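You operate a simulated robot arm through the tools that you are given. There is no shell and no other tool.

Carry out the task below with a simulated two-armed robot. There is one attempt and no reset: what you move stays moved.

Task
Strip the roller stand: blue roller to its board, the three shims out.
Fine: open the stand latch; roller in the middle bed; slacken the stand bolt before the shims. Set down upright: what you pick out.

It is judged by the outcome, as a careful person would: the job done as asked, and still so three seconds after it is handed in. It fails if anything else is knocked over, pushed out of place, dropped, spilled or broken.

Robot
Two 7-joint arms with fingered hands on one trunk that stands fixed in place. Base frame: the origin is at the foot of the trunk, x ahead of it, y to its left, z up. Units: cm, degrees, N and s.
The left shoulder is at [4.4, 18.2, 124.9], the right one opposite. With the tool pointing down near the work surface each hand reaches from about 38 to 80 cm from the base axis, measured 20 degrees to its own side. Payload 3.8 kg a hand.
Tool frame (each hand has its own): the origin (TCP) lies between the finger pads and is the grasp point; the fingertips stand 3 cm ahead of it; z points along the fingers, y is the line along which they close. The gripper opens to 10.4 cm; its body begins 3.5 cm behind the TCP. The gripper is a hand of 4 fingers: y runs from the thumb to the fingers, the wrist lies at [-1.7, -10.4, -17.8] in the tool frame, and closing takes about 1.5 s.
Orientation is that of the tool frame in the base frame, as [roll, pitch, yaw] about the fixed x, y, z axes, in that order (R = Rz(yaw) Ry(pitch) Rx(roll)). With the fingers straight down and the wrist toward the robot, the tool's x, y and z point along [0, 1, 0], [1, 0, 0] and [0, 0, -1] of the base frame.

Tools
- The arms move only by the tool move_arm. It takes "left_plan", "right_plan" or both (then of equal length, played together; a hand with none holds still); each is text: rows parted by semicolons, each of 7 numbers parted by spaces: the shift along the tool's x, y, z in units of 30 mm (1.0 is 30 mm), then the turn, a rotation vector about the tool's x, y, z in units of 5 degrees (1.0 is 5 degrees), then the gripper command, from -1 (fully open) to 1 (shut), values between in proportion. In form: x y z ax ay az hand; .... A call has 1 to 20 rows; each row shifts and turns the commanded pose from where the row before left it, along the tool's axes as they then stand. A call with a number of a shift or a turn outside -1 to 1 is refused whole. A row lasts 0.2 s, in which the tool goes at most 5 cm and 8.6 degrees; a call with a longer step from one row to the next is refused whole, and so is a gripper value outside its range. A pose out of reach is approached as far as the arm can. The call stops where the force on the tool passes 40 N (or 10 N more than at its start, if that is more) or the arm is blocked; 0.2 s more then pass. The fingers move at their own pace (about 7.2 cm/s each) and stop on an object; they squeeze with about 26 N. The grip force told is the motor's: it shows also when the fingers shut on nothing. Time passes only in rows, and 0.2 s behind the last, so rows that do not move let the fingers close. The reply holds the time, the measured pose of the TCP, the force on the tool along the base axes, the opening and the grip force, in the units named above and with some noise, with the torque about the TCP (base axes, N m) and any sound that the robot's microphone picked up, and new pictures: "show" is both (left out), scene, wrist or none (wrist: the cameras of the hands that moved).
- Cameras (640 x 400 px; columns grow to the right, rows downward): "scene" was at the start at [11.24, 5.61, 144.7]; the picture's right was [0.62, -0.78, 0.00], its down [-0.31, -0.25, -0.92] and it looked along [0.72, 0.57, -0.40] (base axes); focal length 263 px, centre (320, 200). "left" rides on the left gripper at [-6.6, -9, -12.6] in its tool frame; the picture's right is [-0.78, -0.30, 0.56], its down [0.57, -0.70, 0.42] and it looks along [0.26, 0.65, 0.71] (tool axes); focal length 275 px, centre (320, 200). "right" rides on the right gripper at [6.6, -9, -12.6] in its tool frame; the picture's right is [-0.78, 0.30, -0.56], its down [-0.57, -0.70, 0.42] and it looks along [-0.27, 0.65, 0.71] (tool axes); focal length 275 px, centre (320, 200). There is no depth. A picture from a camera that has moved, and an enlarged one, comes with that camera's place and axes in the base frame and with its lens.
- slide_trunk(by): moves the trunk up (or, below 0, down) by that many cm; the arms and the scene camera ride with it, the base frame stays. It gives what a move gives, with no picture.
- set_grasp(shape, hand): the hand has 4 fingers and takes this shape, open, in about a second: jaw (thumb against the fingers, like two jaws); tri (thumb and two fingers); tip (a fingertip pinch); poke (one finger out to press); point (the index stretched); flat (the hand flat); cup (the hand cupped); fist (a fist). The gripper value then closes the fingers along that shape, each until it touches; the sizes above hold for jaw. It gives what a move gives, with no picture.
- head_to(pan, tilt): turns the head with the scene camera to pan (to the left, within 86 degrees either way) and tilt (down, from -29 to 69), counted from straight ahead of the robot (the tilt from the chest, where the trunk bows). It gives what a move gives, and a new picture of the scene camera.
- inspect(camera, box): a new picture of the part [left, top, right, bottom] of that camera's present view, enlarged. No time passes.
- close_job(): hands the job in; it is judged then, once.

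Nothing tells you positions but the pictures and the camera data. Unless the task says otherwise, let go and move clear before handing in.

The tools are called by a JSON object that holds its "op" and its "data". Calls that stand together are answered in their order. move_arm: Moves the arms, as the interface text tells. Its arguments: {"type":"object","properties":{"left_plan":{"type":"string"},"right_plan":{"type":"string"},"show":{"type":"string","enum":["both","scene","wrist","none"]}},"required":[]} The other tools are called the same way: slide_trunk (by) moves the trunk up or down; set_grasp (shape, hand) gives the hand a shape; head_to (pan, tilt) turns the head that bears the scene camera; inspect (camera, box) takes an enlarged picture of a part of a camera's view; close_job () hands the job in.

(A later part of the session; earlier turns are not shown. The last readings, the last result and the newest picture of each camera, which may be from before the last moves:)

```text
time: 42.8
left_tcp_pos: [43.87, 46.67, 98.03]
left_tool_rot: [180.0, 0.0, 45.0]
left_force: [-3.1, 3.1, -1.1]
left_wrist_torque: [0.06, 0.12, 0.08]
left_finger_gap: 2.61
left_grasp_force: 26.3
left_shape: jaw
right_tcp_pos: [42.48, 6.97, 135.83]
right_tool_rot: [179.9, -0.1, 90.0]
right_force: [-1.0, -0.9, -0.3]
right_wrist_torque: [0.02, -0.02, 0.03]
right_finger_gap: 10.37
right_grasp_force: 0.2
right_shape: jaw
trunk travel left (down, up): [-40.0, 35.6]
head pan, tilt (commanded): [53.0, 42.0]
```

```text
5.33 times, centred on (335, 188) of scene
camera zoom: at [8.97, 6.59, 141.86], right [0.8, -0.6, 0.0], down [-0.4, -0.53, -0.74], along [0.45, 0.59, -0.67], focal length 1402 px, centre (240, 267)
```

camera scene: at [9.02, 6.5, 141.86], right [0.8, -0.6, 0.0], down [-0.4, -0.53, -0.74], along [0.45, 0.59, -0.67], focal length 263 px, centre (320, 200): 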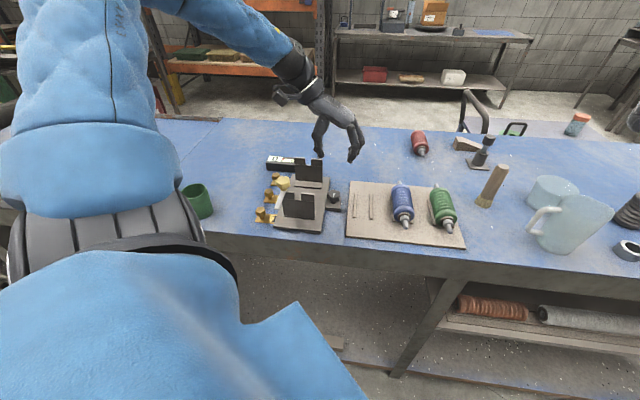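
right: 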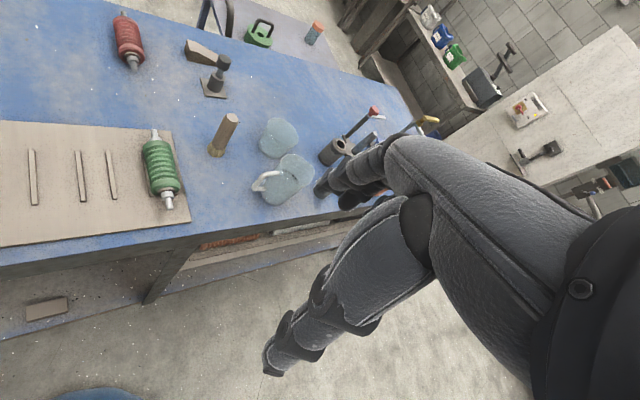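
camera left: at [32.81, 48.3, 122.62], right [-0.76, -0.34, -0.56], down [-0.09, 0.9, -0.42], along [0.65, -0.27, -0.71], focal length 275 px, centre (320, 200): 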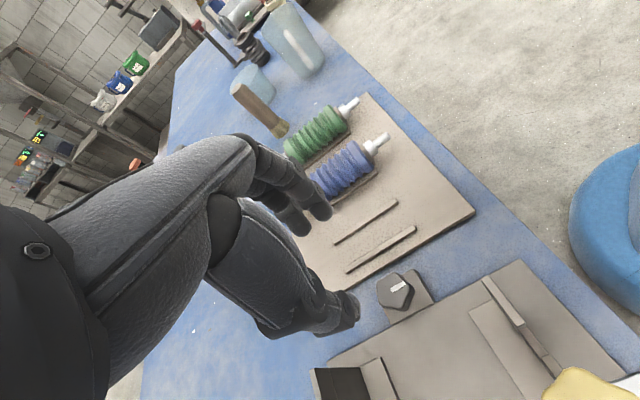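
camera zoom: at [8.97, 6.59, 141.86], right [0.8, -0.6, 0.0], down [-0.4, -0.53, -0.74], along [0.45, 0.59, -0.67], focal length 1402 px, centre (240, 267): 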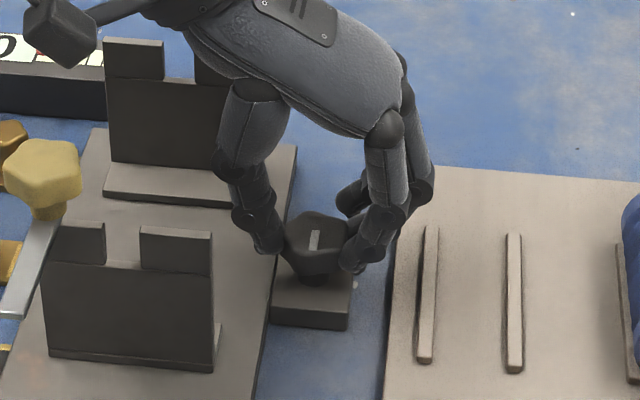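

The bolt knob is gripped. I'll test a counter-clockwise turn of 10°.

{"op": "move_arm", "data": {"left_plan": "0 0 0 0 0 -0.5 1; 0 0 0 0 0 -0.5 1; 0 0 0 0 0 -0.5 1; 0 0 0 0 0 -0.5 1", "show": "none"}}

{"op": "inspect", "data": {"camera": "scene", "box": [295, 150, 375, 225]}}

```text
time: 43.8
left_tcp_pos: [43.77, 46.52, 97.94]
left_tool_rot: [179.9, 0.0, 55.1]
left_force: [-5.4, -0.3, -3.1]
left_wrist_torque: [-0.03, 0.12, 0.01]
left_finger_gap: 2.6
left_grasp_force: 25.8
left_shape: jaw
right_tcp_pos: [42.41, 6.91, 135.91]
right_tool_rot: [-179.9, -0.2, 90.0]
right_force: [-0.4, 0.0, 0.1]
right_wrist_torque: [-0.01, 0.01, 0.03]
right_finger_gap: 10.34
right_grasp_force: 0.1
right_shape: jaw
trunk travel left (down, up): [-40.0, 35.6]
head pan, tilt (commanded): [53.0, 42.0]
```

```text
5.33 times, centred on (335, 188) of scene
camera zoom: at [8.97, 6.55, 141.86], right [0.8, -0.6, 0.0], down [-0.4, -0.53, -0.74], along [0.45, 0.59, -0.67], focal length 1402 px, centre (240, 267)
```

zoom: 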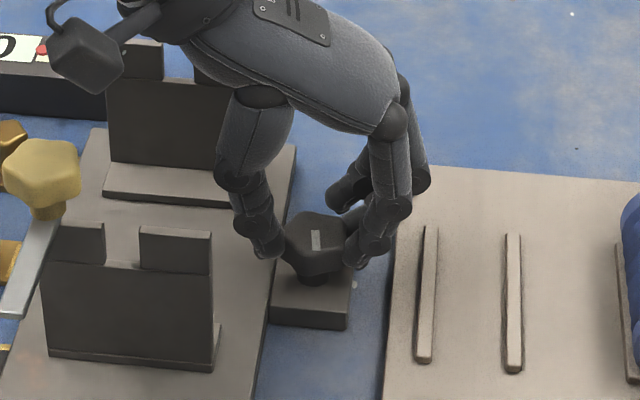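

The mark turns with the hand and there is little resistance. I'll continue counter-clockwise.

{"op": "move_arm", "data": {"left_plan": "0 0 0 0 0 -1 1; 0 0 0 0 0 -1 1; 0 0 0 0 0 -1 1; 0 0 0 0 0 -1 1; 0 0 0 0 0 -1 1; 0 0 0 0 0 -1 1; 0 0 0 0 0 -1 1; 0 0 0 0 0 -1 1; 0 0 0 0 0 -1 1; 0 0 0 0 0 -1 1; 0 0 0 0 0 -1 1; 0 0 0 0 0 -1 1; 0 0 0 0 0 -1 1; 0 0 0 0 0 -1 1; 0 0 0 0 0 -1 1; 0 0 0 0 0 -1 1", "show": "both"}}

{"op": "inspect", "data": {"camera": "scene", "box": [265, 140, 375, 235]}}

{"op": "inspect", "data": {"camera": "left", "box": [240, 160, 420, 340]}}

```text
time: 47.2
left_tcp_pos: [43.83, 46.5, 97.93]
left_tool_rot: [179.9, 0.0, 135.0]
left_force: [3.7, 0.4, -3.1]
left_wrist_torque: [0.04, -0.12, -0.01]
left_finger_gap: 2.57
left_grasp_force: 25.8
left_shape: jaw
right_tcp_pos: [42.54, 6.88, 135.81]
right_tool_rot: [-179.9, -0.1, 90.0]
right_force: [-0.3, -0.1, -0.6]
right_wrist_torque: [-0.01, -0.03, 0.0]
right_finger_gap: 10.38
right_grasp_force: 0.1
right_shape: jaw
trunk travel left (down, up): [-40.0, 35.6]
head pan, tilt (commanded): [53.0, 42.0]
camera scene: at [9.11, 6.55, 141.85], right [0.8, -0.6, 0.0], down [-0.4, -0.53, -0.74], along [0.45, 0.59, -0.67], focal length 263 px, centre (320, 200)
camera left: at [42.22, 35.48, 110.53], right [0.34, -0.76, -0.56], down [-0.9, -0.09, -0.42], along [0.27, 0.65, -0.71], focal length 275 px, centre (320, 200)
```

scene: 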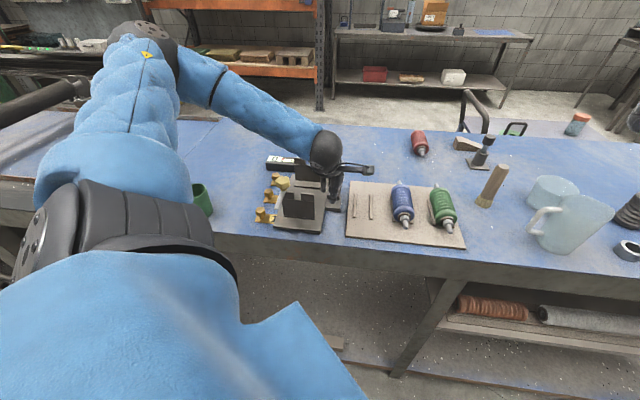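
left: 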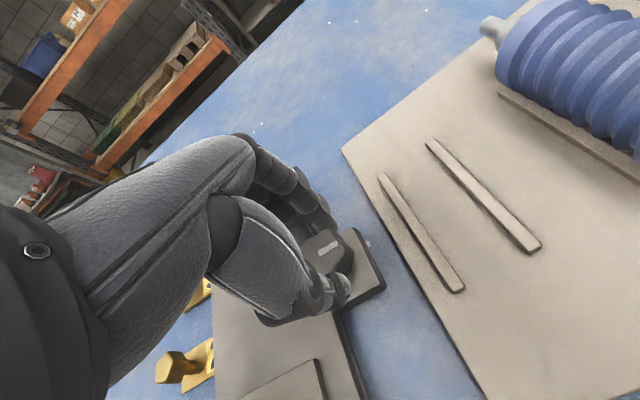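

```text
4.21 times, centred on (320, 188) of scene
camera zoom: at [9.11, 6.55, 141.85], right [0.8, -0.6, 0.0], down [-0.4, -0.53, -0.74], along [0.45, 0.59, -0.67], focal length 1107 px, centre (320, 253)
```

zoom: 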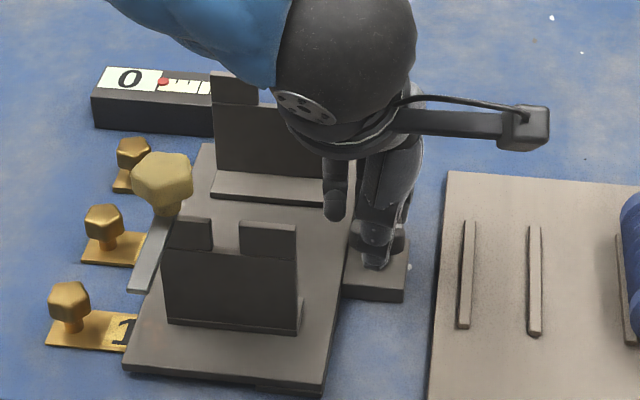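

```text
2.22 times, centred on (330, 250) of left
camera zoom: at [42.22, 35.48, 110.53], right [0.34, -0.76, -0.56], down [-0.9, -0.09, -0.42], along [0.27, 0.65, -0.71], focal length 612 px, centre (298, 89)
```

zoom: 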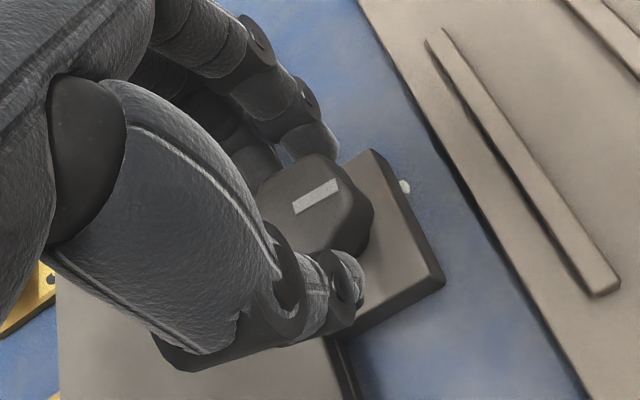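

It has turned 90° with no stop. I'll turn a further 45° to be sure.

{"op": "move_arm", "data": {"left_plan": "0 0 0 0 0 -1 1; 0 0 0 0 0 -1 1; 0 0 0 0 0 -1 1; 0 0 0 0 0 -1 1; 0 0 0 0 0 -1 1; 0 0 0 0 0 -1 1; 0 0 0 0 0 -1 1; 0 0 0 0 0 -1 1; 0 0 0 0 0 -1 1", "show": "both"}}

{"op": "inspect", "data": {"camera": "left", "box": [240, 160, 420, 340]}}

```text
time: 49.2
left_tcp_pos: [43.99, 46.55, 97.85]
left_tool_rot: [179.9, 0.2, -179.9]
left_force: [6.6, 3.1, 1.6]
left_wrist_torque: [0.13, -0.15, -0.01]
left_finger_gap: 2.57
left_grasp_force: 25.9
left_shape: jaw
right_tcp_pos: [42.58, 6.91, 135.81]
right_tool_rot: [-179.9, -0.1, 90.0]
right_force: [-0.1, 0.4, 0.2]
right_wrist_torque: [-0.01, -0.03, -0.02]
right_finger_gap: 10.34
right_grasp_force: 0.0
right_shape: jaw
trunk travel left (down, up): [-40.0, 35.6]
head pan, tilt (commanded): [53.0, 42.0]
camera scene: at [9.12, 6.55, 141.85], right [0.8, -0.6, 0.0], down [-0.4, -0.53, -0.74], along [0.45, 0.59, -0.67], focal length 263 px, centre (320, 200)
camera left: at [50.52, 37.55, 110.51], right [0.78, -0.29, -0.56], down [-0.57, -0.7, -0.43], along [-0.27, 0.65, -0.71], focal length 275 px, centre (320, 200)
```

scene: 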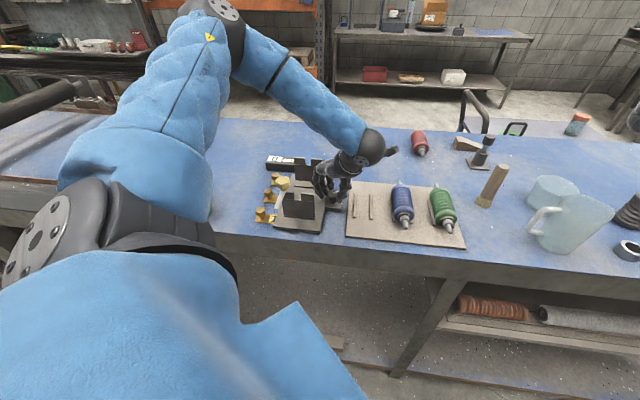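
left: 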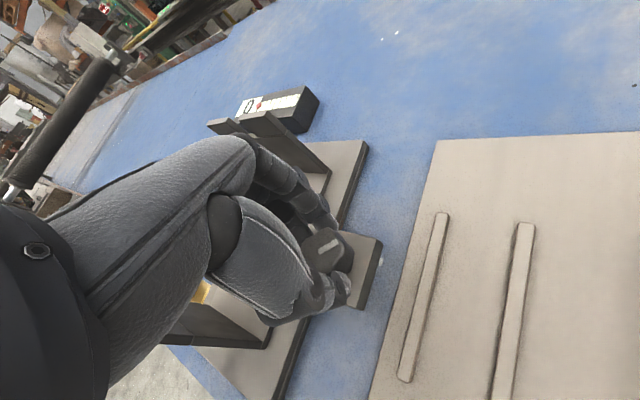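

```text
2.22 times, centred on (330, 250) of left
camera zoom: at [50.52, 37.55, 110.51], right [0.78, -0.29, -0.56], down [-0.57, -0.7, -0.43], along [-0.27, 0.65, -0.71], focal length 612 px, centre (298, 89)
```

zoom: 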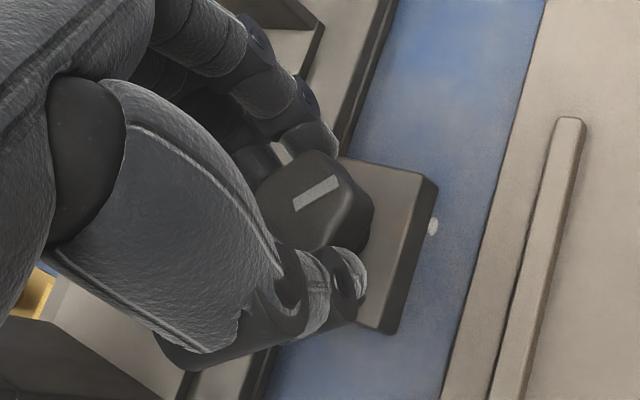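

{"op": "move_arm", "data": {"left_plan": "0 0 0 0 0 -1 1; 0 0 0 0 0 -1 1; 0 0 0 0 0 -1 1; 0 0 0 0 0 -1 1; 0 0 0 0 0 -1 1; 0 0 0 0 0 -1 1; 0 0 0 0 0 -1 1; 0 0 0 0 0 -1 1; 0 0 0 0 0 -1 1", "show": "both"}}

{"op": "inspect", "data": {"camera": "left", "box": [240, 160, 420, 340]}}

```text
time: 51.2
left_tcp_pos: [43.92, 46.57, 97.93]
left_tool_rot: [179.9, 0.0, -135.0]
left_force: [8.5, 6.9, 5.2]
left_wrist_torque: [0.24, -0.15, -0.04]
left_finger_gap: 2.6
left_grasp_force: 26.1
left_shape: jaw
right_tcp_pos: [42.57, 6.91, 135.76]
right_tool_rot: [-179.9, 0.0, 90.0]
right_force: [-0.1, -0.5, 0.3]
right_wrist_torque: [0.0, -0.01, 0.02]
right_finger_gap: 10.39
right_grasp_force: 0.2
right_shape: jaw
trunk travel left (down, up): [-40.0, 35.6]
head pan, tilt (commanded): [53.0, 42.0]
camera scene: at [9.12, 6.61, 141.85], right [0.8, -0.6, 0.0], down [-0.4, -0.53, -0.74], along [0.45, 0.59, -0.67], focal length 263 px, centre (320, 200)
camera left: at [54.94, 44.89, 110.48], right [0.76, 0.34, -0.56], down [0.09, -0.9, -0.43], along [-0.65, 0.27, -0.71], focal length 275 px, centre (320, 200)
```

scene: 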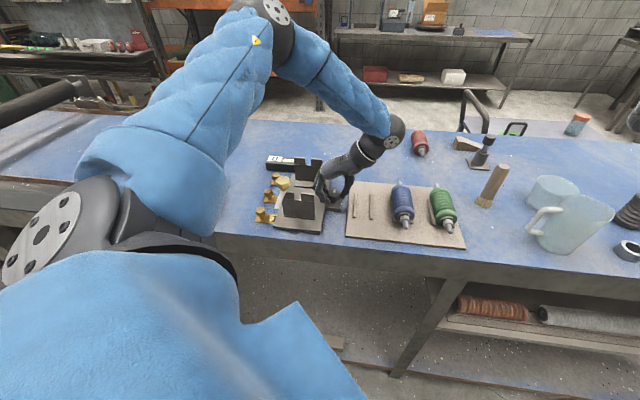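
left: 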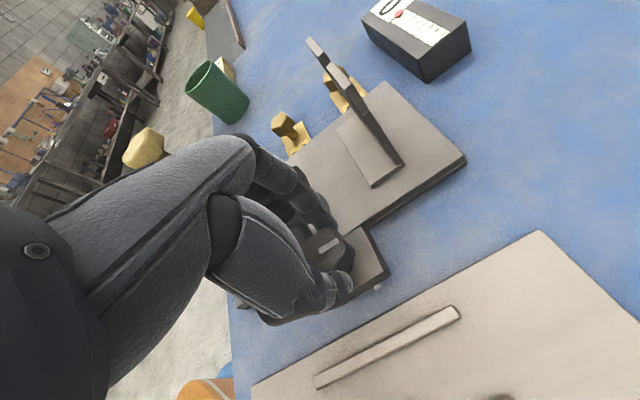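

```text
2.22 times, centred on (330, 250) of left
camera zoom: at [54.94, 44.89, 110.48], right [0.76, 0.34, -0.56], down [0.09, -0.9, -0.43], along [-0.65, 0.27, -0.71], focal length 612 px, centre (298, 89)
```

zoom: 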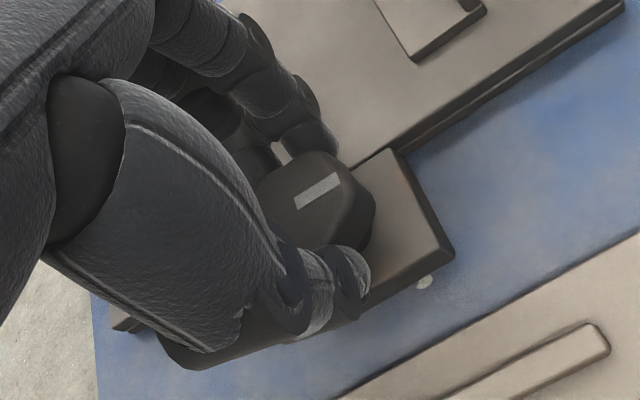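

The bolt is turned 180° counter-clockwise. I'll release and rise.

{"op": "move_arm", "data": {"left_plan": "0 0 0 0 0 0 0.5; 0 0 0 0 0 0 0.2; 0 0 -0.1 0 0 0 0.05; 0 0 -0.4 0 0 0 0; 0 0 -0.8 0 0 0 0; 0 0 -1 0 0 0 0; 0 0 -1 0 0 0 0; 0 0 -1 0 0 0 0; 0 0 -1 0 0 0 0; 0 0 -1 0 0 0 0; 0 0 -1 0 0 0 0; 0 0 0 0 0 0 0", "show": "none"}}

{"op": "inspect", "data": {"camera": "scene", "box": [245, 140, 365, 245]}}

{"op": "inspect", "data": {"camera": "left", "box": [200, 80, 500, 330]}}

```text
time: 53.8
left_tcp_pos: [43.93, 46.26, 120.0]
left_tool_rot: [180.0, 0.0, -135.0]
left_force: [0.5, 0.1, -0.2]
left_wrist_torque: [-0.02, -0.04, 0.01]
left_finger_gap: 5.16
left_grasp_force: 0.1
left_shape: jaw
right_tcp_pos: [42.68, 6.8, 135.91]
right_tool_rot: [-179.9, -0.1, 90.0]
right_force: [0.2, -0.5, 0.1]
right_wrist_torque: [0.03, 0.0, 0.03]
right_finger_gap: 10.36
right_grasp_force: 0.2
right_shape: jaw
trunk travel left (down, up): [-40.0, 35.6]
head pan, tilt (commanded): [53.0, 42.0]
```

```text
3.81 times, centred on (305, 192) of scene
camera zoom: at [9.07, 6.57, 141.85], right [0.8, -0.6, 0.0], down [-0.4, -0.53, -0.74], along [0.45, 0.59, -0.67], focal length 1002 px, centre (377, 229)
```

zoom: 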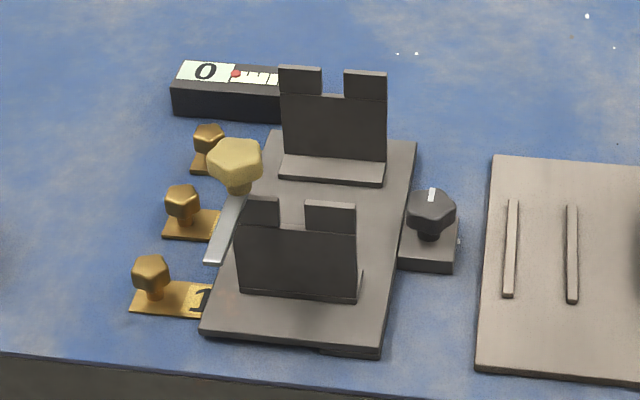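

```text
1.60 times, centred on (350, 205) of left
camera zoom: at [54.85, 44.65, 132.53], right [0.76, 0.34, -0.56], down [0.09, -0.9, -0.42], along [-0.65, 0.27, -0.71], focal length 440 px, centre (272, 192)
```

zoom: 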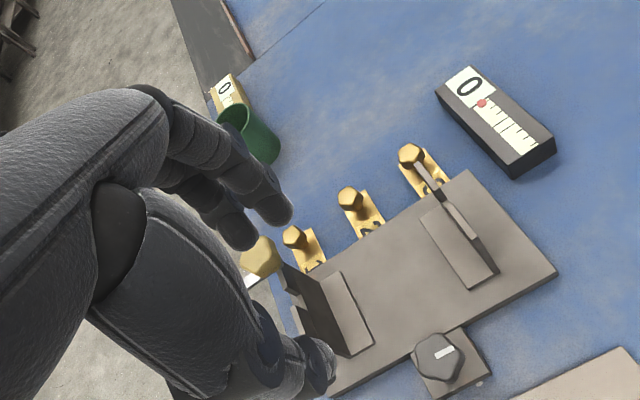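

The bolt has been turned half a revolution. Next are the shims, with knobs triangulated at u≈-20.1 and v≈56.9, 64.3 and 71.9, tops at z≈95. I'll turn the wrist back and move above shim 2.

{"op": "move_arm", "data": {"left_plan": "0 0 0 0 0 1 0; 0 0 0 0 0 1 0; 0 0 0 0 0 1 0; 0 0 0 0 0 1 0; 0 0 0 0 0 1 0; 0 0 0 0 0 1 0; 0 0 0 0 0 1 0; 0 0 0 0 0 1 0; 0 0 0 0 0 1 0; 0 0 0 0 0 1 0; 0 0 0 0 0 1 0; 0 0 0 0 0 1 0; 0 0 0 0 0 1 0; 0 0 0 0 0 1 0; 0 0 0 0 0 1 0; 0 0 0 0 0 1 0; 0 0 0 0 0 1 0; 0 0 0 0 0 1 0; 0 0 0 0 0 0 0", "show": "none"}}

{"op": "move_arm", "data": {"left_plan": "0.6 0.02 0 0 0 0 0; 0.9 0.02 0 0 0 0 0; 0.95 0.03 0 0 0 0 0; 0.95 0.03 0 0 0 0 0; 0.95 0.03 0 0 0 0 0; 0.9 0.02 0 0 0 0 0; 0.87 0.02 0.3 0 0 0 0; 0 0 0.8 0 0 0 0; 0 0 0.9 0 0 0 0; 0 0 0.5 0 0 0 0; 0 0 0 0 0 0 0", "show": "both"}}

{"op": "inspect", "data": {"camera": "left", "box": [290, 180, 490, 360]}}

{"op": "inspect", "data": {"camera": "scene", "box": [225, 140, 345, 245]}}

```text
time: 57.8
left_tcp_pos: [43.91, 46.53, 119.77]
left_tool_rot: [-180.0, 0.0, 134.9]
left_force: [0.3, -0.3, 0.3]
left_wrist_torque: [-0.01, 0.02, 0.01]
left_finger_gap: 5.17
left_grasp_force: 0.1
left_shape: jaw
right_tcp_pos: [42.56, 6.78, 135.77]
right_tool_rot: [-179.9, -0.1, 90.0]
right_force: [0.0, 0.1, 0.5]
right_wrist_torque: [-0.03, 0.02, -0.04]
right_finger_gap: 10.38
right_grasp_force: 0.0
right_shape: jaw
trunk travel left (down, up): [-40.0, 35.6]
head pan, tilt (commanded): [53.0, 42.0]
```

```text
time: 60.2
left_tcp_pos: [31.28, 59.9, 112.42]
left_tool_rot: [-179.9, 0.0, 135.0]
left_force: [0.4, 1.0, -0.7]
left_wrist_torque: [-0.01, 0.01, -0.03]
left_finger_gap: 5.16
left_grasp_force: 0.2
left_shape: jaw
right_tcp_pos: [42.56, 6.82, 135.82]
right_tool_rot: [180.0, -0.1, 90.0]
right_force: [0.0, -0.2, 0.1]
right_wrist_torque: [-0.02, 0.0, -0.01]
right_finger_gap: 10.36
right_grasp_force: 0.1
right_shape: jaw
trunk travel left (down, up): [-40.0, 35.6]
head pan, tilt (commanded): [53.0, 42.0]
camera scene: at [9.01, 6.54, 141.86], right [0.8, -0.6, 0.0], down [-0.4, -0.53, -0.74], along [0.45, 0.59, -0.67], focal length 263 px, centre (320, 200)
camera left: at [29.5, 48.96, 124.94], right [0.34, -0.76, -0.56], down [-0.9, -0.09, -0.42], along [0.27, 0.65, -0.71], focal length 275 px, centre (320, 200)
```

scene: 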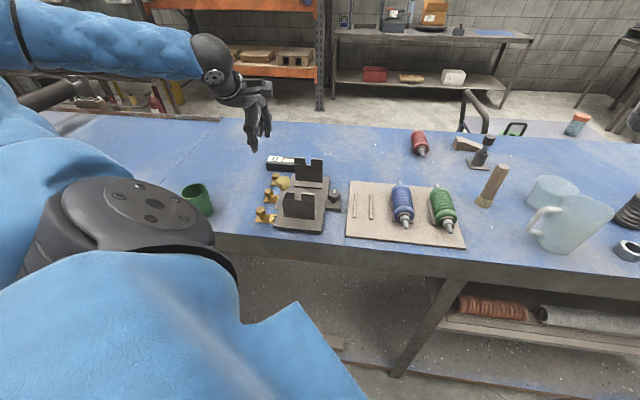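
left: 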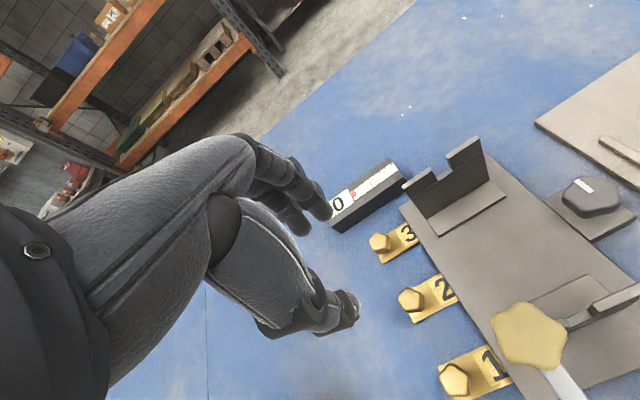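

```text
2.22 times, centred on (390, 270) of left
camera zoom: at [29.5, 48.96, 124.94], right [0.34, -0.76, -0.56], down [-0.9, -0.09, -0.42], along [0.27, 0.65, -0.71], focal length 612 px, centre (164, 44)
```

zoom: 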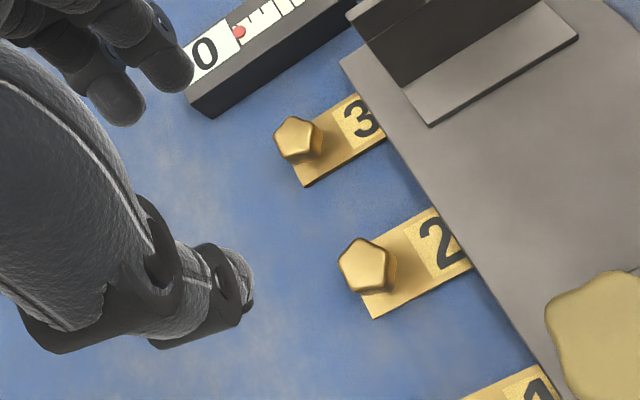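

```text
3.81 times, centred on (285, 192) of scene
camera zoom: at [9.01, 6.54, 141.86], right [0.8, -0.6, 0.0], down [-0.4, -0.53, -0.74], along [0.45, 0.59, -0.67], focal length 1002 px, centre (453, 229)
```

zoom: 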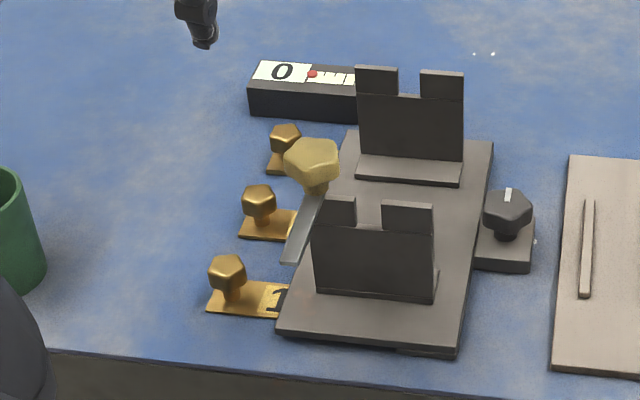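

I'll correct slightly (toward +u by 0.3 and -v by 0.45), narrow the gap, lower to z≈99 and re-check heights.

{"op": "move_arm", "data": {"left_plan": "-0.1 -0.15 0.7 0 0 0 0.1; 0 0 0.9 0 0 0 0.1; 0 0 0.9 0 0 0 0.1; 0 0 0.8 0 0 0 0.1; 0 0 0.6 0 0 0 0.1; 0 0 0.5 0 0 0 0.1; 0 0 0 0 0 0 0.1", "show": "none"}}

{"op": "inspect", "data": {"camera": "left", "box": [240, 160, 420, 340]}}

{"op": "inspect", "data": {"camera": "scene", "box": [245, 150, 315, 215]}}

```text
time: 61.8
left_tcp_pos: [31.35, 59.34, 99.01]
left_tool_rot: [179.9, 0.0, 135.0]
left_force: [-0.6, 0.3, 0.0]
left_wrist_torque: [0.0, 0.02, -0.01]
left_finger_gap: 4.73
left_grasp_force: 0.1
left_shape: jaw
right_tcp_pos: [42.54, 6.92, 135.86]
right_tool_rot: [180.0, -0.2, 90.0]
right_force: [0.0, -0.4, -0.3]
right_wrist_torque: [-0.01, -0.01, 0.03]
right_finger_gap: 10.37
right_grasp_force: 0.0
right_shape: jaw
trunk travel left (down, up): [-40.0, 35.6]
head pan, tilt (commanded): [53.0, 42.0]
```

```text
2.22 times, centred on (330, 250) of left
camera zoom: at [29.52, 48.35, 111.61], right [0.34, -0.76, -0.56], down [-0.9, -0.09, -0.42], along [0.27, 0.65, -0.71], focal length 612 px, centre (298, 89)
```

zoom: 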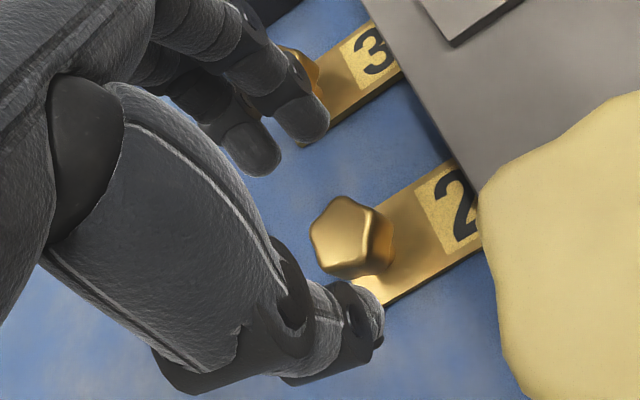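

```text
6.15 times, centred on (280, 182) of scene
camera zoom: at [9.01, 6.52, 141.86], right [0.8, -0.6, 0.0], down [-0.4, -0.53, -0.74], along [0.45, 0.59, -0.67], focal length 1618 px, centre (566, 308)
```

zoom: 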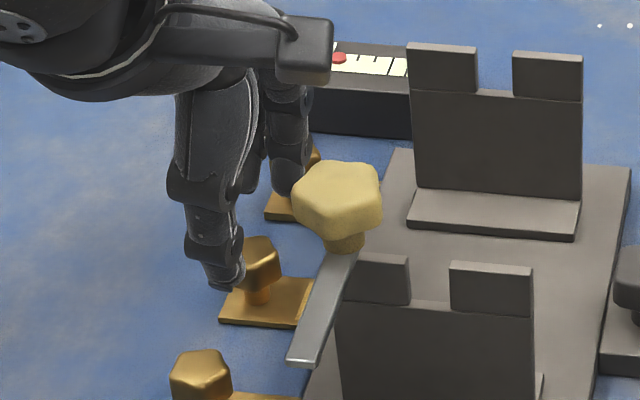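

{"op": "inspect", "data": {"camera": "scene", "box": [262, 170, 292, 195]}}

{"op": "inspect", "data": {"camera": "scene", "box": [250, 195, 290, 230]}}

{"op": "inspect", "data": {"camera": "left", "box": [310, 230, 390, 300]}}

```text
16.00 times, centred on (277, 182) of scene
camera zoom: at [9.01, 6.52, 141.86], right [0.8, -0.6, 0.0], down [-0.4, -0.53, -0.74], along [0.45, 0.59, -0.67], focal length 4206 px, centre (1008, 480)
```

zoom: 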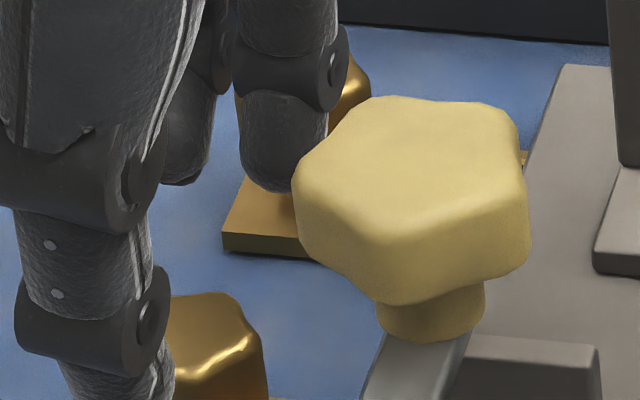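

```text
11.43 times, centred on (270, 212) of scene
camera zoom: at [9.01, 6.52, 141.86], right [0.8, -0.6, 0.0], down [-0.4, -0.53, -0.74], along [0.45, 0.59, -0.67], focal length 3004 px, centre (891, 57)
```

zoom: 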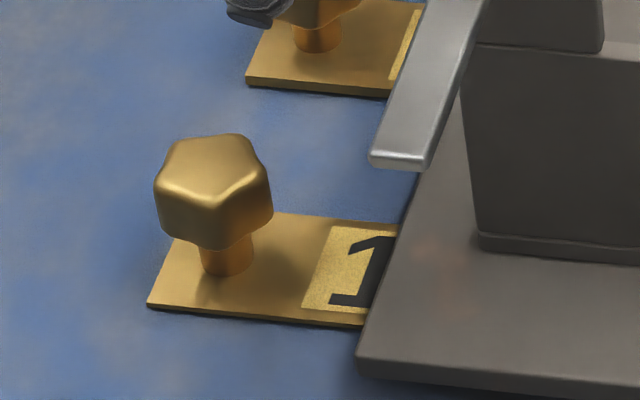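

```text
5.71 times, centred on (350, 265) of left
camera zoom: at [29.52, 48.35, 111.61], right [0.34, -0.76, -0.56], down [-0.9, -0.09, -0.42], along [0.27, 0.65, -0.71], focal length 1573 px, centre (149, -171)
```

zoom: 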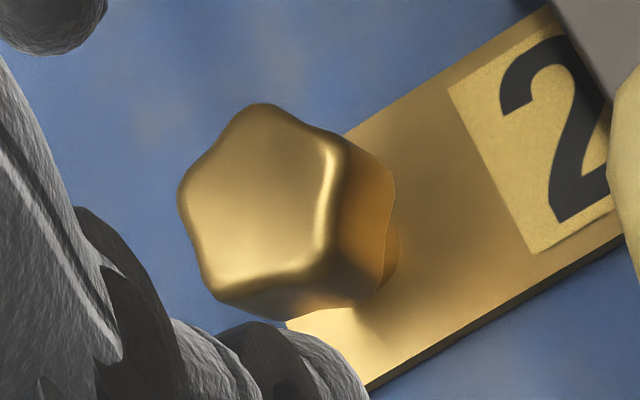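

{"op": "move_arm", "data": {"left_plan": "0 0 0.15 0 0 0 0.1; 0 0 0.15 0 0 0 0.1; 0 0 0 0 0 0 0.1", "show": "none"}}

{"op": "inspect", "data": {"camera": "scene", "box": [250, 160, 300, 205]}}

{"op": "inspect", "data": {"camera": "left", "box": [270, 200, 390, 310]}}

```text
time: 62.6
left_tcp_pos: [31.05, 59.47, 98.1]
left_tool_rot: [-180.0, 0.0, 135.0]
left_force: [-0.3, 0.7, 0.6]
left_wrist_torque: [-0.02, 0.01, -0.03]
left_finger_gap: 4.71
left_grasp_force: 0.0
left_shape: jaw
right_tcp_pos: [42.5, 6.8, 135.77]
right_tool_rot: [180.0, -0.1, 90.0]
right_force: [0.1, 0.4, 0.1]
right_wrist_torque: [0.0, 0.01, -0.03]
right_finger_gap: 10.37
right_grasp_force: 0.0
right_shape: jaw
trunk travel left (down, up): [-40.0, 35.6]
head pan, tilt (commanded): [53.0, 42.0]
```

```text
8.89 times, centred on (275, 182) of scene
camera zoom: at [9.02, 6.54, 141.86], right [0.8, -0.6, 0.0], down [-0.4, -0.53, -0.74], along [0.45, 0.59, -0.67], focal length 2337 px, centre (720, 356)
```

zoom: 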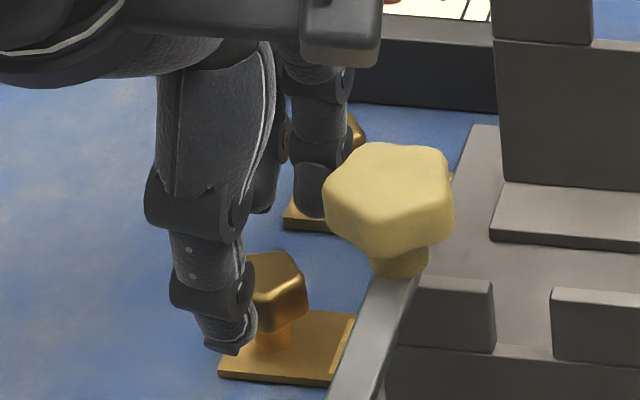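

```text
3.64 times, centred on (330, 255) of left
camera zoom: at [29.44, 48.43, 110.71], right [0.34, -0.76, -0.56], down [-0.9, -0.09, -0.42], along [0.27, 0.65, -0.71], focal length 1001 px, centre (284, 0)
```

zoom: 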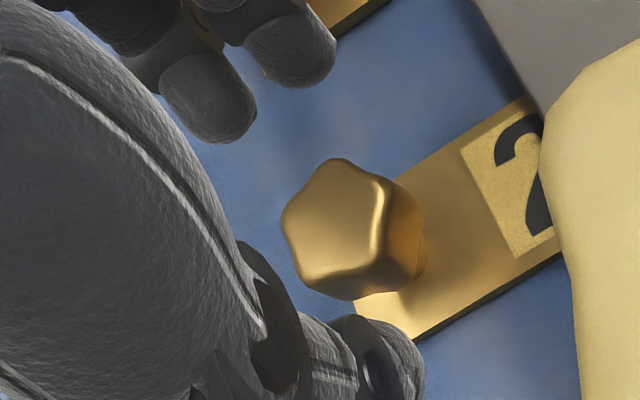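

{"op": "move_arm", "data": {"left_plan": "0 0 0.1 0 0 0 0.1; 0 0 0.1 0 0 0 0.1; 0 0 0 0 0 0 0.1; 0 0 0 0 0 0 0.1", "show": "none"}}

{"op": "inspect", "data": {"camera": "scene", "box": [250, 160, 300, 205]}}

```text
time: 63.6
left_tcp_pos: [31.23, 59.46, 97.61]
left_tool_rot: [180.0, 0.0, 135.0]
left_force: [0.3, 0.2, 0.1]
left_wrist_torque: [-0.02, 0.02, -0.04]
left_finger_gap: 4.74
left_grasp_force: 0.0
left_shape: jaw
right_tcp_pos: [42.58, 6.73, 135.7]
right_tool_rot: [179.9, -0.1, 90.0]
right_force: [0.4, -0.8, 0.2]
right_wrist_torque: [0.01, -0.01, 0.02]
right_finger_gap: 10.35
right_grasp_force: 0.0
right_shape: jaw
trunk travel left (down, up): [-40.0, 35.6]
head pan, tilt (commanded): [53.0, 42.0]
```

```text
8.89 times, centred on (275, 182) of scene
camera zoom: at [9.03, 6.54, 141.86], right [0.8, -0.6, 0.0], down [-0.4, -0.53, -0.74], along [0.45, 0.59, -0.67], focal length 2337 px, centre (720, 356)
```

zoom: 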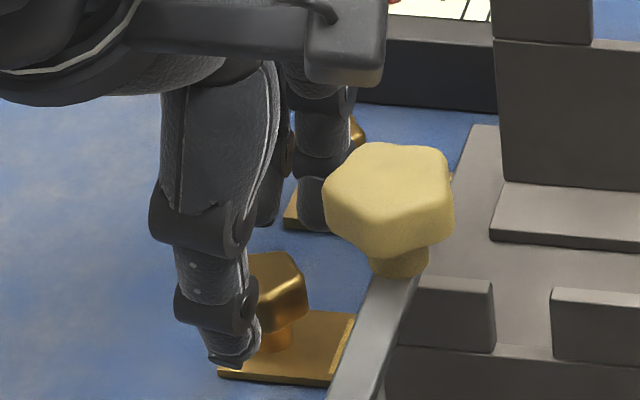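

{"op": "move_arm", "data": {"left_plan": "0 0 0 0 0 0 0.25; 0 0 0 0 0 0 0.4; 0 0 0 0 0 0 0.6; 0 0 0 0 0 0 1; 0 0 0 0 0 0 1; 0 0 0 0 0 0 1; 0 0 0 0 0 0 1; 0 0 0 0 0 0 1", "show": "none"}}

{"op": "inspect", "data": {"camera": "scene", "box": [250, 160, 300, 205]}}

{"op": "inspect", "data": {"camera": "left", "box": [270, 200, 390, 310]}}

```text
time: 65.4
left_tcp_pos: [31.14, 59.29, 97.75]
left_tool_rot: [179.9, 0.0, 135.0]
left_force: [-2.0, -2.5, 4.7]
left_wrist_torque: [-0.1, 0.09, 0.02]
left_finger_gap: 1.47
left_grasp_force: 26.5
left_shape: jaw
right_tcp_pos: [42.42, 6.88, 135.88]
right_tool_rot: [179.9, 0.0, 90.0]
right_force: [-0.8, 0.6, 0.5]
right_wrist_torque: [0.0, -0.04, 0.0]
right_finger_gap: 10.37
right_grasp_force: 0.1
right_shape: jaw
trunk travel left (down, up): [-40.0, 35.6]
head pan, tilt (commanded): [53.0, 42.0]
```

```text
8.89 times, centred on (275, 182) of scene
camera zoom: at [8.97, 6.46, 141.87], right [0.8, -0.6, 0.0], down [-0.4, -0.53, -0.74], along [0.45, 0.59, -0.67], focal length 2337 px, centre (720, 356)
```

zoom: 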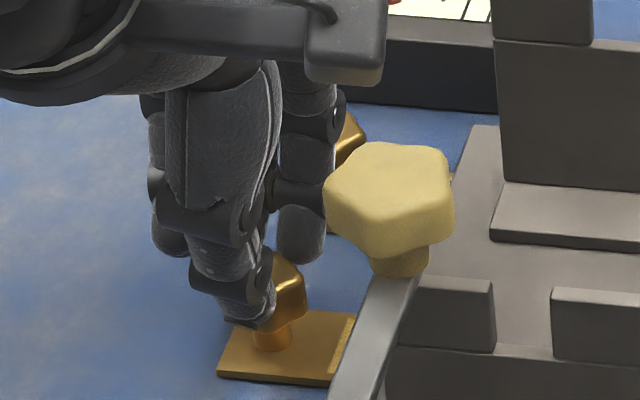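

```text
3.64 times, centred on (330, 255) of left
camera zoom: at [29.42, 48.32, 110.24], right [0.34, -0.76, -0.56], down [-0.9, -0.09, -0.43], along [0.27, 0.65, -0.71], focal length 1001 px, centre (284, 0)
```

zoom: 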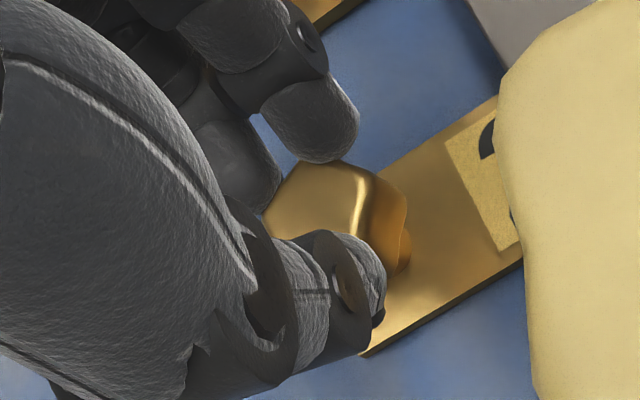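

The shim 2 knob is gripped. I'll pull gently along -u about 0.9 cm to test.

{"op": "move_arm", "data": {"left_plan": "0.08 0 0 0 0 0 1; 0.1 0 0 0 0 0 1; 0.12 0 0 0 0 0 1", "show": "none"}}

{"op": "inspect", "data": {"camera": "scene", "box": [240, 150, 330, 225]}}

{"op": "inspect", "data": {"camera": "left", "box": [270, 200, 390, 310]}}

```text
time: 66.2
left_tcp_pos: [30.5, 59.89, 97.75]
left_tool_rot: [179.9, 0.0, 135.0]
left_force: [-0.8, -0.2, 4.8]
left_wrist_torque: [-0.06, 0.02, 0.06]
left_finger_gap: 1.49
left_grasp_force: 26.7
left_shape: jaw
right_tcp_pos: [42.57, 6.81, 135.68]
right_tool_rot: [179.9, -0.2, 90.0]
right_force: [-0.5, 0.1, 0.3]
right_wrist_torque: [0.0, -0.03, -0.01]
right_finger_gap: 10.36
right_grasp_force: 0.0
right_shape: jaw
trunk travel left (down, up): [-40.0, 35.6]
head pan, tilt (commanded): [53.0, 42.0]
```

```text
5.33 times, centred on (285, 188) of scene
camera zoom: at [9.0, 6.49, 141.86], right [0.8, -0.6, 0.0], down [-0.4, -0.53, -0.74], along [0.45, 0.59, -0.67], focal length 1402 px, centre (507, 267)
```

zoom: 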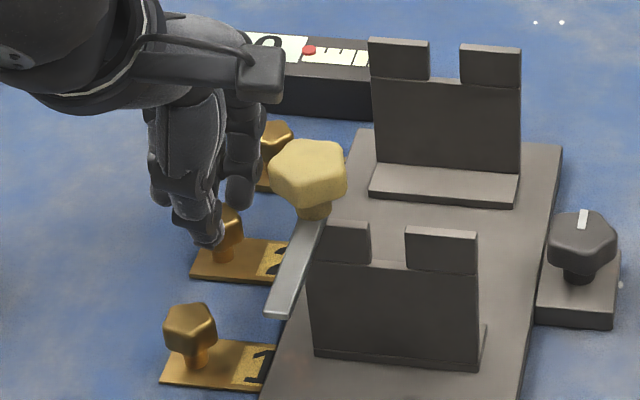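

```text
3.64 times, centred on (330, 255) of left
camera zoom: at [28.83, 48.87, 110.26], right [0.34, -0.76, -0.56], down [-0.9, -0.09, -0.43], along [0.27, 0.65, -0.71], focal length 1001 px, centre (284, 0)
```

zoom: 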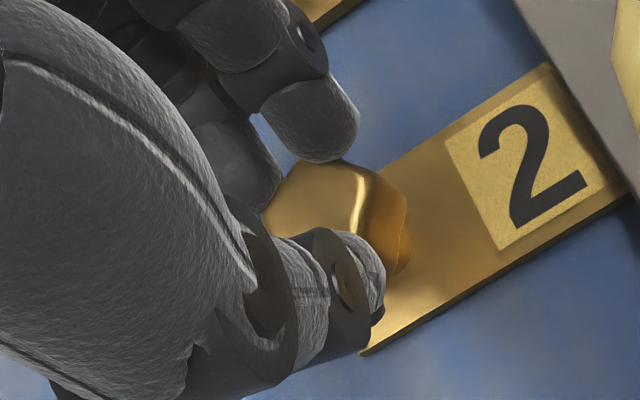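

The shim slides freely, so the bolt is slack. I'll keep pulling straight out.

{"op": "move_arm", "data": {"left_plan": "0.2 0 -0.02 0 0 0 1; 0.3 0 0 0 0 0 1; 0.3 0 0 0 0 0 1; 0.3 0 0 0 0 0 1; 0.3 0 0 0 0 0 1; 0.3 0 0 0 0 0 1; 0 0 0 0 0 0 1", "show": "both"}}

{"op": "inspect", "data": {"camera": "scene", "box": [210, 150, 330, 245]}}

{"op": "inspect", "data": {"camera": "left", "box": [270, 180, 450, 330]}}

```text
time: 67.8
left_tcp_pos: [27.08, 63.2, 98.02]
left_tool_rot: [179.7, 0.1, 134.8]
left_force: [10.3, -10.3, 20.9]
left_wrist_torque: [-0.26, -0.57, -0.11]
left_finger_gap: 1.2
left_grasp_force: 26.4
left_shape: jaw
right_tcp_pos: [42.44, 6.55, 135.82]
right_tool_rot: [-180.0, -0.3, 90.0]
right_force: [-0.2, 0.1, 0.1]
right_wrist_torque: [0.0, 0.02, -0.03]
right_finger_gap: 10.35
right_grasp_force: 0.0
right_shape: jaw
trunk travel left (down, up): [-40.0, 35.6]
head pan, tilt (commanded): [53.0, 42.0]
camera scene: at [9.05, 6.13, 141.89], right [0.8, -0.6, 0.0], down [-0.4, -0.53, -0.74], along [0.45, 0.6, -0.67], focal length 263 px, centre (320, 200)
camera left: at [25.3, 52.26, 110.63], right [0.34, -0.76, -0.56], down [-0.9, -0.09, -0.43], along [0.28, 0.65, -0.71], focal length 275 px, centre (320, 200)
```

scene: 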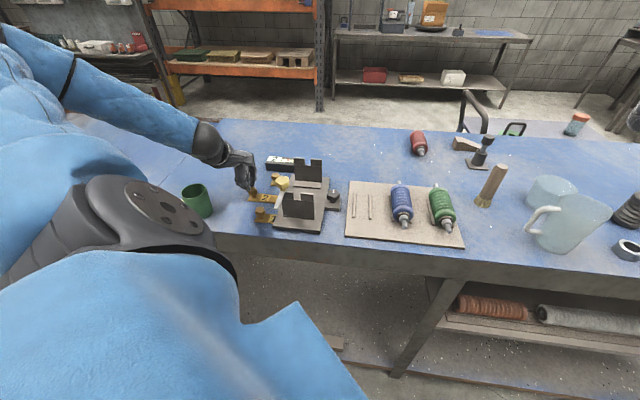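
left: 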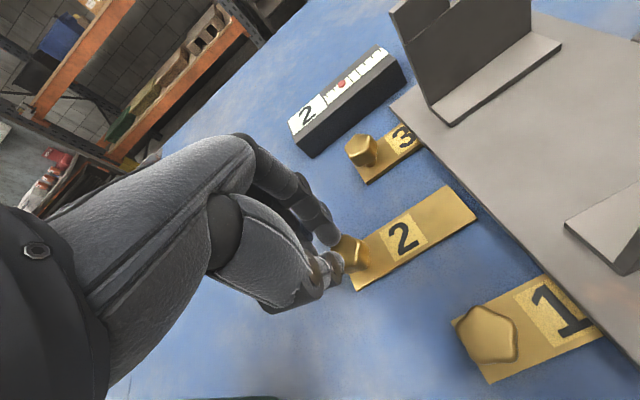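

```text
4.21 times, centred on (270, 198) of scene
camera zoom: at [9.05, 6.13, 141.89], right [0.8, -0.6, 0.0], down [-0.4, -0.53, -0.74], along [0.45, 0.6, -0.67], focal length 1107 px, centre (530, 210)
```

zoom: 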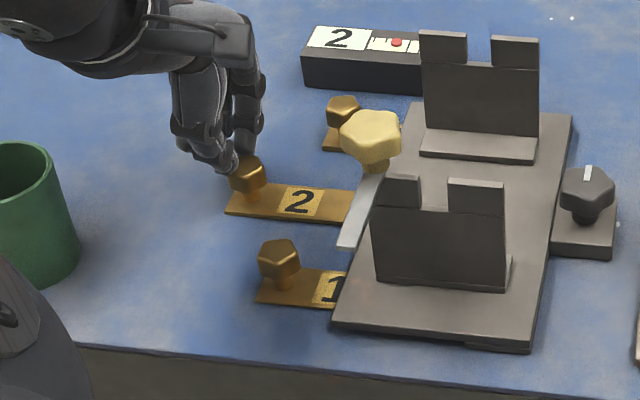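

```text
2.67 times, centred on (360, 255) of left
camera zoom: at [25.3, 52.26, 110.63], right [0.34, -0.76, -0.56], down [-0.9, -0.09, -0.43], along [0.28, 0.65, -0.71], focal length 734 px, centre (213, 53)
```

zoom: 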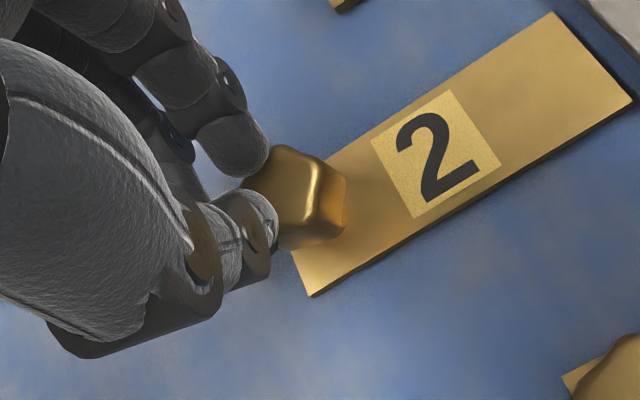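

Shim 2 is clear of the base: its right end is at u≈-16.5 and the plate edge at -15.4. The block gauge now reads "2", and my hand is pressing down, so I'll inspect before going on.

{"op": "inspect", "data": {"camera": "scene", "box": [255, 145, 335, 185]}}

{"op": "inspect", "data": {"camera": "left", "box": [270, 30, 420, 170]}}

{"op": "inspect", "data": {"camera": "left", "box": [290, 210, 400, 300]}}

```text
8.00 times, centred on (295, 165) of scene
camera zoom: at [9.05, 6.13, 141.89], right [0.8, -0.6, 0.0], down [-0.4, -0.53, -0.74], along [0.45, 0.6, -0.67], focal length 2103 px, centre (520, 480)
```

zoom: 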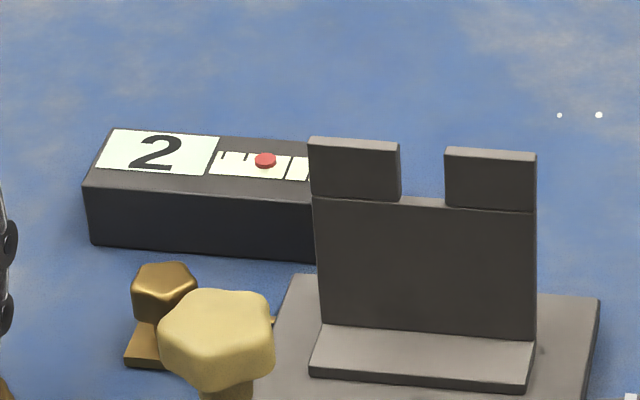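

```text
2.86 times, centred on (345, 100) of left
camera zoom: at [25.3, 52.26, 110.63], right [0.34, -0.76, -0.56], down [-0.9, -0.09, -0.43], along [0.28, 0.65, -0.71], focal length 786 px, centre (249, 486)
```

zoom: 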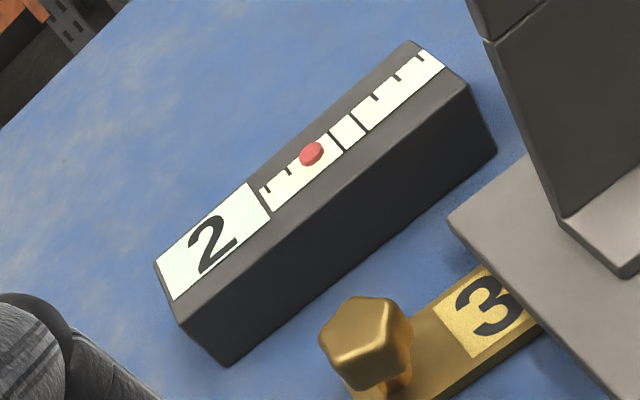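

```text
4.44 times, centred on (345, 255) of left
camera zoom: at [25.3, 52.26, 110.63], right [0.34, -0.76, -0.56], down [-0.9, -0.09, -0.43], along [0.28, 0.65, -0.71], focal length 1224 px, centre (209, -44)
```

zoom: 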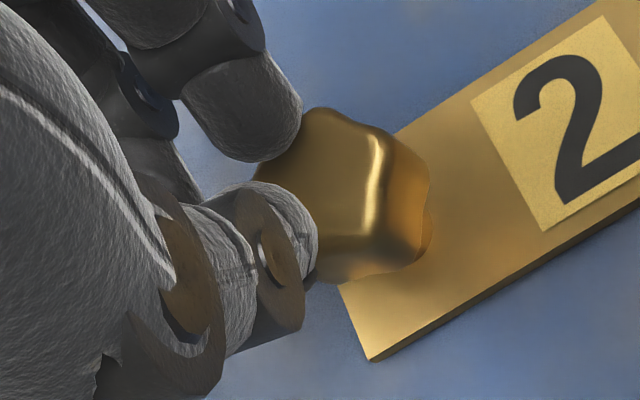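

{"op": "move_arm", "data": {"left_plan": "-0.05 0 -0.05 0 0 0 1; -0.05 0 -0.05 0 0 0 1; 0 0 0 0 0 0 1", "show": "none"}}

{"op": "inspect", "data": {"camera": "scene", "box": [235, 145, 335, 225]}}

{"op": "inspect", "data": {"camera": "left", "box": [270, 30, 480, 300]}}

```text
time: 68.6
left_tcp_pos: [27.09, 63.18, 98.13]
left_tool_rot: [-179.9, -0.1, 135.0]
left_force: [6.4, -3.7, 10.6]
left_wrist_torque: [-0.06, -0.43, -0.03]
left_finger_gap: 1.15
left_grasp_force: 26.4
left_shape: jaw
right_tcp_pos: [42.46, 6.69, 135.83]
right_tool_rot: [-180.0, -0.2, 90.0]
right_force: [0.7, 0.5, -1.0]
right_wrist_torque: [-0.02, 0.01, 0.0]
right_finger_gap: 10.38
right_grasp_force: 0.0
right_shape: jaw
trunk travel left (down, up): [-40.0, 35.6]
head pan, tilt (commanded): [53.0, 42.0]
```

```text
5.00 times, centred on (285, 185) of scene
camera zoom: at [9.06, 6.36, 141.86], right [0.8, -0.6, 0.0], down [-0.4, -0.53, -0.74], along [0.45, 0.59, -0.67], focal length 1314 px, centre (495, 275)
```

zoom: 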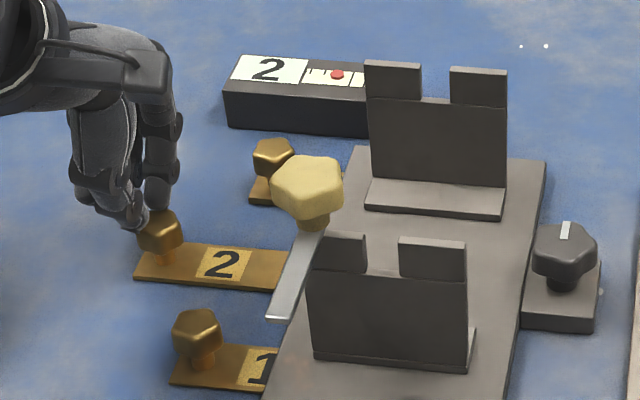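

```text
1.48 times, centred on (375, 165) of left
camera zoom: at [25.43, 52.22, 110.68], right [0.34, -0.76, -0.56], down [-0.9, -0.09, -0.42], along [0.27, 0.65, -0.71], focal length 408 px, centre (238, 252)
```

zoom: 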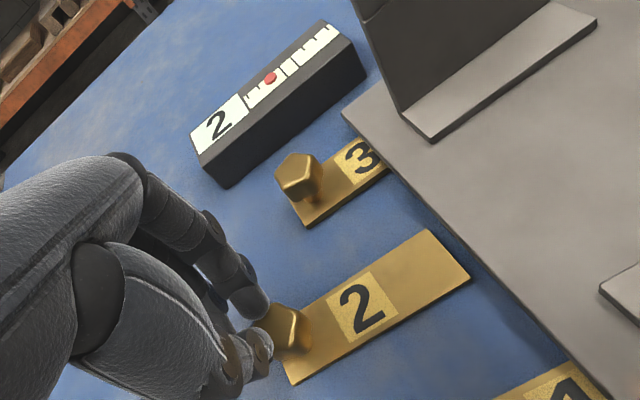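

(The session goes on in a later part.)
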